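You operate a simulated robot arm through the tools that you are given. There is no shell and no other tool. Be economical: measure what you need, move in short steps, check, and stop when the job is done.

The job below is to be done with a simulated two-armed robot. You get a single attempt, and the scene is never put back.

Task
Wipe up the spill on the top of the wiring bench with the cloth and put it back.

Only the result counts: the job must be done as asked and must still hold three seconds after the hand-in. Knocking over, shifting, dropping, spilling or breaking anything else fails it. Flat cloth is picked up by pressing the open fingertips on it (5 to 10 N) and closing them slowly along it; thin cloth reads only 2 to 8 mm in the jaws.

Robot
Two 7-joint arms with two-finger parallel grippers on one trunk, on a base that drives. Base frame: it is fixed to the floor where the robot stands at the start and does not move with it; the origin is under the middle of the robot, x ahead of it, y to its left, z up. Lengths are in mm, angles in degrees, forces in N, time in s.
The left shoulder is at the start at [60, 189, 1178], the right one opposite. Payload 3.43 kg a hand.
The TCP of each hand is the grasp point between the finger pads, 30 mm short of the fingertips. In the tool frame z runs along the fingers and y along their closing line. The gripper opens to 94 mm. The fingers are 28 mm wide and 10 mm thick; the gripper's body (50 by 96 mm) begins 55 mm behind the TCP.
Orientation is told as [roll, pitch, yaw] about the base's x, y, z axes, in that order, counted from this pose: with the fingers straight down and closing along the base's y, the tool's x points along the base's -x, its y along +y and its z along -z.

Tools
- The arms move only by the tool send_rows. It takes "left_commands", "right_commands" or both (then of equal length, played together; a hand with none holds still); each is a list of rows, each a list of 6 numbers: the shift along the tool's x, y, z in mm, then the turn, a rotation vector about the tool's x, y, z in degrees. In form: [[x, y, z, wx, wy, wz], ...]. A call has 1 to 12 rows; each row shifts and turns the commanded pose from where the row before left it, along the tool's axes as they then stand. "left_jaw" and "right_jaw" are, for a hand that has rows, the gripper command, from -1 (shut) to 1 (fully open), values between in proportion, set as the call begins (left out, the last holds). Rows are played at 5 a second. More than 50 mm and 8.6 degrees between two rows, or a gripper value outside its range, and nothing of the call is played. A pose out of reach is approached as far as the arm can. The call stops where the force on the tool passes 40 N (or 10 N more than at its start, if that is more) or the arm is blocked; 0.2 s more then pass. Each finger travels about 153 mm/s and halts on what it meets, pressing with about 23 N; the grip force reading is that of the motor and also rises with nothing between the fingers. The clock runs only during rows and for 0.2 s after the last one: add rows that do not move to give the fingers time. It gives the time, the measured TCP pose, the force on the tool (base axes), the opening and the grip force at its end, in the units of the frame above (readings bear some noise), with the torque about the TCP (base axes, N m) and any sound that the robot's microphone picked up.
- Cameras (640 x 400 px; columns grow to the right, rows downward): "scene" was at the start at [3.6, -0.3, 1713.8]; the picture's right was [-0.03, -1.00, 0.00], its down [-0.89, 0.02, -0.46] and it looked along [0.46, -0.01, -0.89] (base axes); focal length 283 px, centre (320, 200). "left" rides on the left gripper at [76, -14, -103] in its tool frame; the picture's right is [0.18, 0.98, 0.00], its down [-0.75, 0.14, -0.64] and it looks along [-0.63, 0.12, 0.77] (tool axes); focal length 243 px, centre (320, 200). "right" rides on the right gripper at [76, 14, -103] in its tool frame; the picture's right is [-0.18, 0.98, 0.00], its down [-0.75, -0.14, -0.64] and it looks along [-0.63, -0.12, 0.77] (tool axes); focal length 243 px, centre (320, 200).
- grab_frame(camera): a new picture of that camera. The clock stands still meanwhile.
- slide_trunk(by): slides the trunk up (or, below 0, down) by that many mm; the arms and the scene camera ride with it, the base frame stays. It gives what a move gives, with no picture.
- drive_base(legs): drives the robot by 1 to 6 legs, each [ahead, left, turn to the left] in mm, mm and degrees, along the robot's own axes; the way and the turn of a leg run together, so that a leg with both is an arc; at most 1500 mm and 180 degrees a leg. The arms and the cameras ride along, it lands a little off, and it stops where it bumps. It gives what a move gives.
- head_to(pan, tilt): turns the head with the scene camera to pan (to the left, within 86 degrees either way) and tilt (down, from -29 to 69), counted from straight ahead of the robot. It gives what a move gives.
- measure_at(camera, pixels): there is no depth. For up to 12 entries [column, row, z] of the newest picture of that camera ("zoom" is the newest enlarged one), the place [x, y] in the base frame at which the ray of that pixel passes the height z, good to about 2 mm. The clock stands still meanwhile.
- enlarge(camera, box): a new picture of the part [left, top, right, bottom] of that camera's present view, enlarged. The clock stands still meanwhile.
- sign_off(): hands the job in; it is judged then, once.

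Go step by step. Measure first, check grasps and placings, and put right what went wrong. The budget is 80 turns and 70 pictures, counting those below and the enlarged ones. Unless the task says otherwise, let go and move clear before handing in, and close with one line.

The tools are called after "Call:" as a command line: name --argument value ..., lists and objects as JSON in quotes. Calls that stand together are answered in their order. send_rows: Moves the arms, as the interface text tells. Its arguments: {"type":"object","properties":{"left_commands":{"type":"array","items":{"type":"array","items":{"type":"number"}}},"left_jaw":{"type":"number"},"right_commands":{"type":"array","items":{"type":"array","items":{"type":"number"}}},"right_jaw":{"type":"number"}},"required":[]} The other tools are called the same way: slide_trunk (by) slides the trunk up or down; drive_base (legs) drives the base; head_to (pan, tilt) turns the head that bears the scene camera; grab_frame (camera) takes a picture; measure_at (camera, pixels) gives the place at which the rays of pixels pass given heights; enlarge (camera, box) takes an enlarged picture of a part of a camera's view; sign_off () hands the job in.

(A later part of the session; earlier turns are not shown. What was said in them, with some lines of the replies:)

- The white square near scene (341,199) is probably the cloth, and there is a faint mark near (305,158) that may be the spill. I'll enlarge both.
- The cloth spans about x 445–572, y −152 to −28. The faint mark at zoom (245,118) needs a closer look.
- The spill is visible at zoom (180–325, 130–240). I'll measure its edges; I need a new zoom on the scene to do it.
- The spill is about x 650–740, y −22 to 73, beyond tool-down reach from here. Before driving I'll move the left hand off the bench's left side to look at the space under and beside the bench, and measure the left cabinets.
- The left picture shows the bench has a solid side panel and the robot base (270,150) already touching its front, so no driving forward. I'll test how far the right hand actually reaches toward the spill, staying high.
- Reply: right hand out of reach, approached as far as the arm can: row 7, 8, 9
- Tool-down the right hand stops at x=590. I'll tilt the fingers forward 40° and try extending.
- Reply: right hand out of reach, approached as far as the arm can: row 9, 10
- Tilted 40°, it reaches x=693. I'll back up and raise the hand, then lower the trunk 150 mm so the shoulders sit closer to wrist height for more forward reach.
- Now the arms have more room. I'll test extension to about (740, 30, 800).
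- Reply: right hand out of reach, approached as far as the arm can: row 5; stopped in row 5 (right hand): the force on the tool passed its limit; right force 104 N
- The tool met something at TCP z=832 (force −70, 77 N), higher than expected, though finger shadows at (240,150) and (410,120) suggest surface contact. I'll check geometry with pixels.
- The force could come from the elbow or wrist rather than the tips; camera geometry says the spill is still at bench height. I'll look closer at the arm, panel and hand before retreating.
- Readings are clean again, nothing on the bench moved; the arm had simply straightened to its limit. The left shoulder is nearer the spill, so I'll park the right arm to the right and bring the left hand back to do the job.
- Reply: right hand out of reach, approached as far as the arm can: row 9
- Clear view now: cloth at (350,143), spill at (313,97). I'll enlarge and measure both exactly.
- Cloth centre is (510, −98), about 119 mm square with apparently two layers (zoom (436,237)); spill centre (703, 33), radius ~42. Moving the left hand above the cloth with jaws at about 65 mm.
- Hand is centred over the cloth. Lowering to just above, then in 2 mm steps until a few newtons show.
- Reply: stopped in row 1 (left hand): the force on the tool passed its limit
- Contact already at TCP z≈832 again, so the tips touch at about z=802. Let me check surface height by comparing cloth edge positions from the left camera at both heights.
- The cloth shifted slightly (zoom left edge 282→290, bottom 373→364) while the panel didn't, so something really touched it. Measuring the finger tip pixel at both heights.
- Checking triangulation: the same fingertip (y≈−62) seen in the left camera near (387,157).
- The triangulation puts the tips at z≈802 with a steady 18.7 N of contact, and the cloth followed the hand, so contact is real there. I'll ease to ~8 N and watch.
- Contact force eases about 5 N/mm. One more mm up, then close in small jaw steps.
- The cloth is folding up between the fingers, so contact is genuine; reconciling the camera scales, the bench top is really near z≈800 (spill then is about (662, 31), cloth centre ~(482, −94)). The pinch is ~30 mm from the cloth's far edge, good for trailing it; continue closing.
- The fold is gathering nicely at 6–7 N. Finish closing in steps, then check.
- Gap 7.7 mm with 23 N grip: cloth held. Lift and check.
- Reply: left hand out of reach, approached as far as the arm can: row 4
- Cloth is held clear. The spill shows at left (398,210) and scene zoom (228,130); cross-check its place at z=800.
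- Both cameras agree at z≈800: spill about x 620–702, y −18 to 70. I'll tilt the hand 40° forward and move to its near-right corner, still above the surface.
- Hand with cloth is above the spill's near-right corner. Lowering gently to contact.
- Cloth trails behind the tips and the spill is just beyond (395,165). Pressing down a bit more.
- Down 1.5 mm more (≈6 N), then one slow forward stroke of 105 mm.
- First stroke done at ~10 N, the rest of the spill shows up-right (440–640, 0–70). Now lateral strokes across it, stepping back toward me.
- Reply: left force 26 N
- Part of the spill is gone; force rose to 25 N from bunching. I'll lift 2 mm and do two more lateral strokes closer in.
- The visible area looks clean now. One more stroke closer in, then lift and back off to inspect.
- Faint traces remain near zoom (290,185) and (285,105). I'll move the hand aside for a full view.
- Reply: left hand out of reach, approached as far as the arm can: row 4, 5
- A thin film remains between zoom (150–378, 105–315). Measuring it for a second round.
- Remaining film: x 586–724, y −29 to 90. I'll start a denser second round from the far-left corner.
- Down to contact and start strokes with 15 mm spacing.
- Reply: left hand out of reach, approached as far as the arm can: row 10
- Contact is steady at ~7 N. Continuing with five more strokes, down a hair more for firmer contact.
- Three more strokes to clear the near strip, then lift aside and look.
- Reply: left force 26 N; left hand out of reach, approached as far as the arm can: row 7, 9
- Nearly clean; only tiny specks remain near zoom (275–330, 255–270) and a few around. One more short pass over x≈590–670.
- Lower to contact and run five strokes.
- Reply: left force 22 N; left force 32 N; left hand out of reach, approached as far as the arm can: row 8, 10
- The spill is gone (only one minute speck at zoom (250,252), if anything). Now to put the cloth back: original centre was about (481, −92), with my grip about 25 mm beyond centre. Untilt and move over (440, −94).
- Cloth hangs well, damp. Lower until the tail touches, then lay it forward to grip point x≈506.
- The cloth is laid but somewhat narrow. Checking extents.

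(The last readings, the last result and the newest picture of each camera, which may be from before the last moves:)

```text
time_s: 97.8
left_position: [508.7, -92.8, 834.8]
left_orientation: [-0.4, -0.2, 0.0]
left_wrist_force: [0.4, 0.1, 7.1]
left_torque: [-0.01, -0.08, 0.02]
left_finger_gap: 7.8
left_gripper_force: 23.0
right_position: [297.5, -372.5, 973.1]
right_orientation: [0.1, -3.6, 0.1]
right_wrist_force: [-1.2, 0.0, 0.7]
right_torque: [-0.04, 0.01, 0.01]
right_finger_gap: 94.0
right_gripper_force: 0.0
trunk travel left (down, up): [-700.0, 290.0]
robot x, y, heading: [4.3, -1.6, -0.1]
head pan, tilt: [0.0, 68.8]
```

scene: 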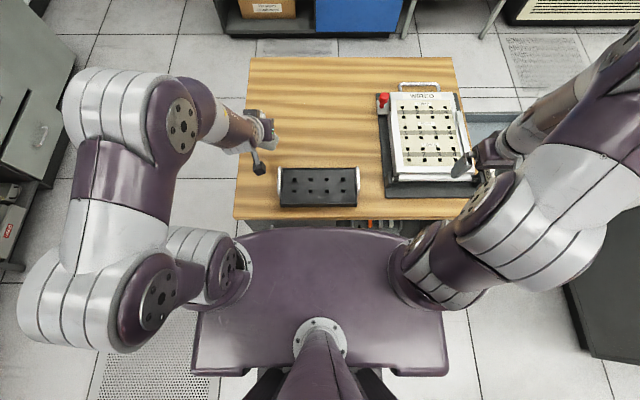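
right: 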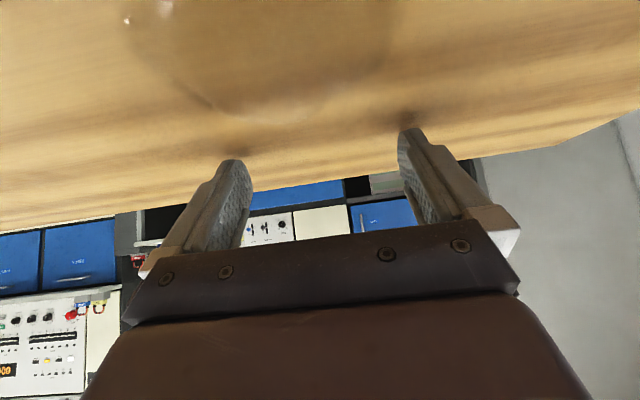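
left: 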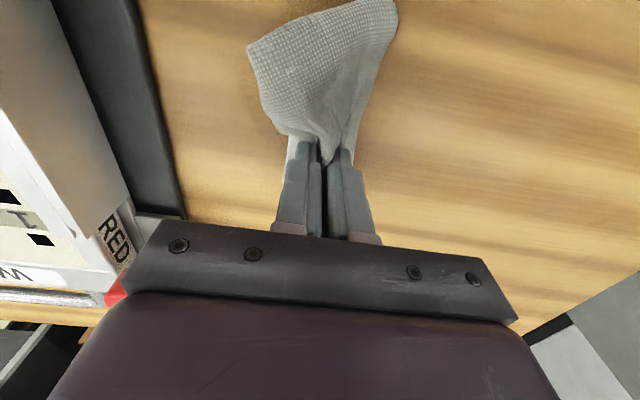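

Extents x 431–528, y −132 to −71: centred on the original place. Pressing 7 N, now opening in steps to spread the fold back.

Call:
send_rows --left_commands '[[0, 0, 0, 0, 0, 0]]' --left_jaw -0.75

Call:
send_rows --left_commands '[[0, 0, 0, 0, 0, 0]]' --left_jaw -0.6

Call:
send_rows --left_commands '[[0, 0, 0, 0, 0, 0]]' --left_jaw -0.45

Call:
send_rows --left_commands '[[0, 0, 0, 0, 0, 0]]' --left_jaw -0.3

Call:
enlarge --camera "left" --box '[160, 0, 480, 200]'

```text
time_s: 98.2
left_position: [508.8, -93.7, 834.0]
left_orientation: [-0.5, -0.1, 0.1]
left_wrist_force: [1.3, 0.5, 4.4]
left_torque: [-0.03, -0.04, 0.02]
left_finger_gap: 11.7
left_gripper_force: 0.0
right_position: [296.4, -372.3, 972.7]
right_orientation: [0.2, -3.7, 0.3]
right_wrist_force: [-0.7, -0.8, 0.5]
right_torque: [0.0, 0.0, 0.05]
right_finger_gap: 93.9
right_gripper_force: 0.1
trunk travel left (down, up): [-700.0, 290.0]
robot x, y, heading: [-0.1, 1.0, 0.1]
head pan, tilt: [0.0, 68.8]
```

```text
time_s: 98.6
left_position: [508.3, -91.9, 834.4]
left_orientation: [-0.4, -0.1, 0.1]
left_wrist_force: [-0.9, 0.2, 3.0]
left_torque: [0.01, -0.01, 0.01]
left_finger_gap: 18.3
left_gripper_force: 0.1
right_position: [295.9, -372.5, 971.8]
right_orientation: [0.2, -3.7, 0.2]
right_wrist_force: [1.1, 0.1, 0.8]
right_torque: [0.0, 0.0, -0.01]
right_finger_gap: 94.0
right_gripper_force: 0.1
trunk travel left (down, up): [-700.0, 290.0]
robot x, y, heading: [2.2, -2.5, 0.1]
head pan, tilt: [0.0, 68.8]
```

```text
time_s: 99.0
left_position: [509.1, -92.0, 834.2]
left_orientation: [-0.4, -0.3, -0.1]
left_wrist_force: [0.0, -0.4, 0.6]
left_torque: [-0.02, -0.06, -0.01]
left_finger_gap: 25.9
left_gripper_force: 0.1
right_position: [296.0, -372.1, 972.6]
right_orientation: [0.1, -3.6, 0.1]
right_wrist_force: [-0.3, -0.4, 0.4]
right_torque: [-0.02, 0.0, -0.01]
right_finger_gap: 94.1
right_gripper_force: 0.0
trunk travel left (down, up): [-700.0, 290.0]
robot x, y, heading: [-1.5, 2.1, -0.3]
head pan, tilt: [0.0, 68.8]
```

```text
time_s: 99.4
left_position: [509.5, -92.1, 834.5]
left_orientation: [-0.4, 0.0, 0.1]
left_wrist_force: [0.0, 0.6, 0.7]
left_torque: [-0.01, -0.01, 0.03]
left_finger_gap: 33.0
left_gripper_force: 0.2
right_position: [297.0, -372.7, 972.9]
right_orientation: [0.1, -3.5, 0.2]
right_wrist_force: [-0.7, -0.7, 0.2]
right_torque: [0.01, 0.01, 0.0]
right_finger_gap: 93.9
right_gripper_force: 0.0
trunk travel left (down, up): [-700.0, 290.0]
robot x, y, heading: [0.6, 2.8, 0.0]
head pan, tilt: [0.0, 68.8]
```

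```text
2.00 times, centred on (320, 100) of left
```

zoom: 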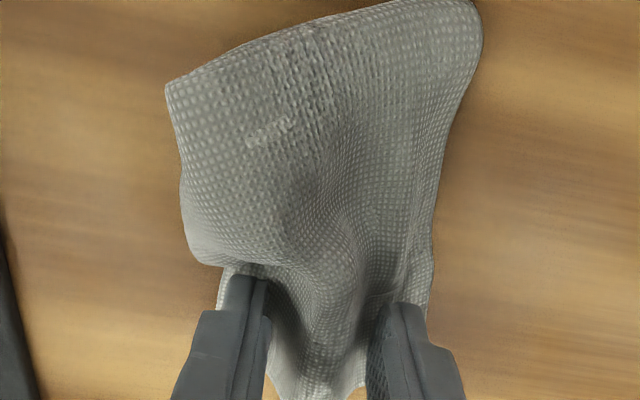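

It is spreading. Press 1.5 mm more and keep opening.

Call:
send_rows --left_commands '[[0, 0, 1.5, 0, 0, 0]]' --left_jaw -0.2

Call:
send_rows --left_commands '[[0, 0, 0, 0, 0, 0]]' --left_jaw -0.05

Call:
send_rows --left_commands '[[0, 0, 0, 0, 0, 0]]' --left_jaw 0.1

Call:
send_rows --left_commands '[[0, 0, 0, 0, 0, 0]]' --left_jaw 0.25

Call:
send_rows --left_commands '[[0, 0, 0, 0, 0, 0]]' --left_jaw 0.4

Call:
enlarge --camera "left" --box '[160, 0, 480, 200]'

```text
time_s: 99.8
left_position: [508.7, -93.0, 833.9]
left_orientation: [-0.5, -0.1, 0.0]
left_wrist_force: [0.9, 0.0, 2.4]
left_torque: [0.0, -0.03, -0.03]
left_finger_gap: 37.6
left_gripper_force: 0.1
right_position: [297.4, -372.8, 973.0]
right_orientation: [0.1, -3.6, 0.2]
right_wrist_force: [-0.3, 0.1, 0.1]
right_torque: [-0.02, 0.01, 0.0]
right_finger_gap: 94.1
right_gripper_force: 0.0
trunk travel left (down, up): [-700.0, 290.0]
robot x, y, heading: [1.7, 1.2, -0.1]
head pan, tilt: [0.0, 68.8]
```

```text
time_s: 100.2
left_position: [509.0, -93.6, 832.9]
left_orientation: [-0.4, -0.1, 0.0]
left_wrist_force: [0.2, -0.2, 1.4]
left_torque: [0.03, 0.0, 0.0]
left_finger_gap: 44.5
left_gripper_force: 0.0
right_position: [297.5, -372.3, 972.7]
right_orientation: [0.2, -3.7, 0.3]
right_wrist_force: [0.3, -0.2, -0.6]
right_torque: [-0.02, -0.02, 0.0]
right_finger_gap: 94.0
right_gripper_force: 0.1
trunk travel left (down, up): [-700.0, 290.0]
robot x, y, heading: [-4.0, 2.3, 0.1]
head pan, tilt: [0.0, 68.8]
```

```text
time_s: 100.6
left_position: [507.3, -92.4, 833.1]
left_orientation: [-0.4, -0.1, 0.1]
left_wrist_force: [0.4, 0.1, 1.1]
left_torque: [0.02, 0.0, 0.03]
left_finger_gap: 51.3
left_gripper_force: 0.0
right_position: [297.0, -372.5, 972.2]
right_orientation: [0.1, -3.7, 0.2]
right_wrist_force: [0.3, -0.9, -0.3]
right_torque: [-0.01, 0.02, -0.01]
right_finger_gap: 94.2
right_gripper_force: 0.1
trunk travel left (down, up): [-700.0, 290.0]
robot x, y, heading: [-3.2, 0.3, -0.1]
head pan, tilt: [0.0, 68.8]
```

```text
time_s: 101.0
left_position: [508.4, -92.9, 832.9]
left_orientation: [-0.3, -0.1, 0.0]
left_wrist_force: [0.6, -0.7, 2.0]
left_torque: [0.06, -0.01, -0.01]
left_finger_gap: 58.4
left_gripper_force: 0.0
right_position: [298.0, -372.8, 972.4]
right_orientation: [0.2, -3.7, 0.2]
right_wrist_force: [-0.2, -0.2, -0.5]
right_torque: [0.04, -0.01, 0.02]
right_finger_gap: 93.7
right_gripper_force: 0.1
trunk travel left (down, up): [-700.0, 290.0]
robot x, y, heading: [-0.1, 0.9, -0.0]
head pan, tilt: [0.0, 68.8]
```

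```text
time_s: 101.4
left_position: [508.4, -93.5, 832.7]
left_orientation: [-0.4, -0.1, 0.0]
left_wrist_force: [0.5, -0.7, 1.6]
left_torque: [0.04, 0.01, 0.02]
left_finger_gap: 65.5
left_gripper_force: 0.0
right_position: [296.7, -372.5, 972.5]
right_orientation: [0.1, -3.6, 0.2]
right_wrist_force: [1.0, -0.1, 0.3]
right_torque: [-0.02, 0.01, 0.02]
right_finger_gap: 94.1
right_gripper_force: 0.1
trunk travel left (down, up): [-700.0, 290.0]
robot x, y, heading: [1.3, -1.3, 0.1]
head pan, tilt: [0.0, 68.8]
```

```text
2.00 times, centred on (320, 100) of left
```

zoom: 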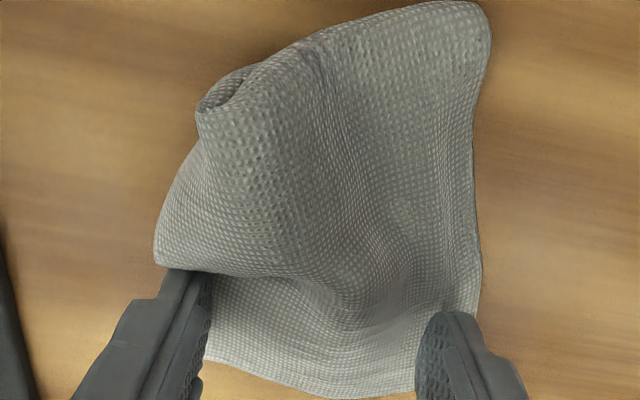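

Cloth is nearly flat. Lift straight up slowly and look.

Call:
send_rows --left_commands '[[0, 0, -10, 0, 0, 0], [0, 0, -20, 0, 0, 0], [0, 0, -30, 0, 0, 0], [0, 0, -40, 0, 0, 0], [20, 40, 0, 0, 0, 0], [20, 40, 0, 0, 0, 0], [20, 40, 0, 0, 0, 0], [20, 40, 0, 0, 0, 0], [20, 40, 0, 0, 0, 0], [20, 40, 0, 0, 0, 0], [20, 40, 0, 0, 0, 0]]'

Call:
enlarge --camera "scene" --box '[280, 75, 400, 165]'

Call:
grab_frame --camera "scene"

```text
time_s: 103.8
left_position: [366.9, 184.7, 932.1]
left_orientation: [-0.6, -0.2, -0.1]
left_wrist_force: [-0.1, 0.4, -0.7]
left_torque: [-0.02, -0.04, 0.01]
left_finger_gap: 65.9
left_gripper_force: 0.0
right_position: [296.1, -371.1, 971.7]
right_orientation: [0.1, -3.7, 0.2]
right_wrist_force: [0.1, -0.7, 0.0]
right_torque: [-0.03, 0.0, -0.01]
right_finger_gap: 94.2
right_gripper_force: 0.1
trunk travel left (down, up): [-700.0, 290.0]
robot x, y, heading: [-3.7, -2.0, -0.0]
head pan, tilt: [0.0, 68.8]
```

```text
4.44 times, centred on (340, 120) of scene
```

zoom: 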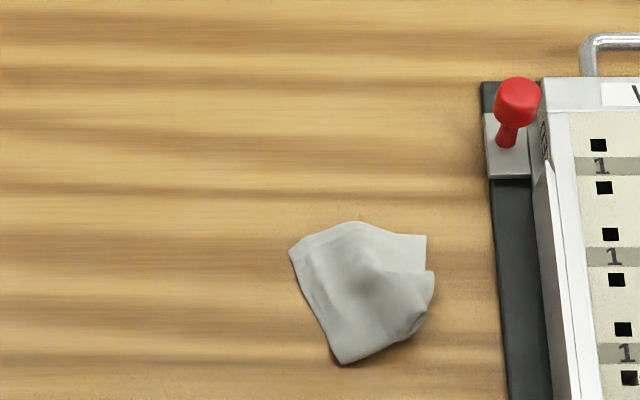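

```text
25 pictures are left
```

scene: 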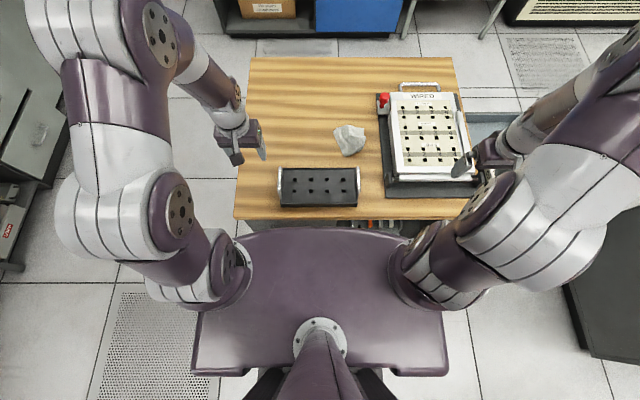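

Cloth lies at its original spot (zoom centre ~(362,293) vs originally (365,304)), objects unmoved. One last close look at the wiped area.

Call:
enlarge --camera "scene" --box '[285, 78, 355, 122]'

```text
9.09 times, centred on (320, 100) of scene
```

zoom: 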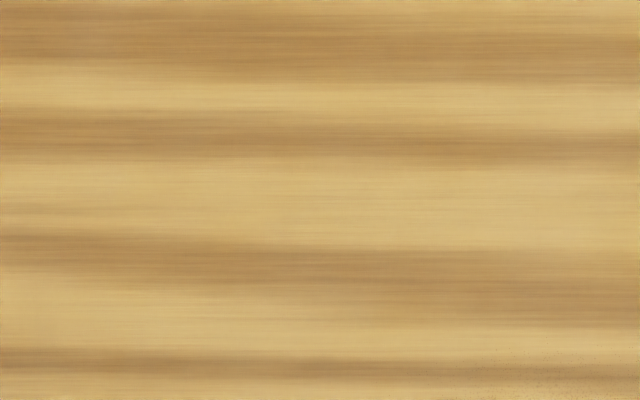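

The wiped area shows clean wood with no film, the cloth is back in place, and both hands are clear, so I'm handing in.

Call:
sign_off

```text
The job is handed in.
```

I wiped up the spill and put the cloth back within about 10 mm of where it was; it lies slightly rumpled rather than fully flat, and nothing else on the bench moved in the last pictures.
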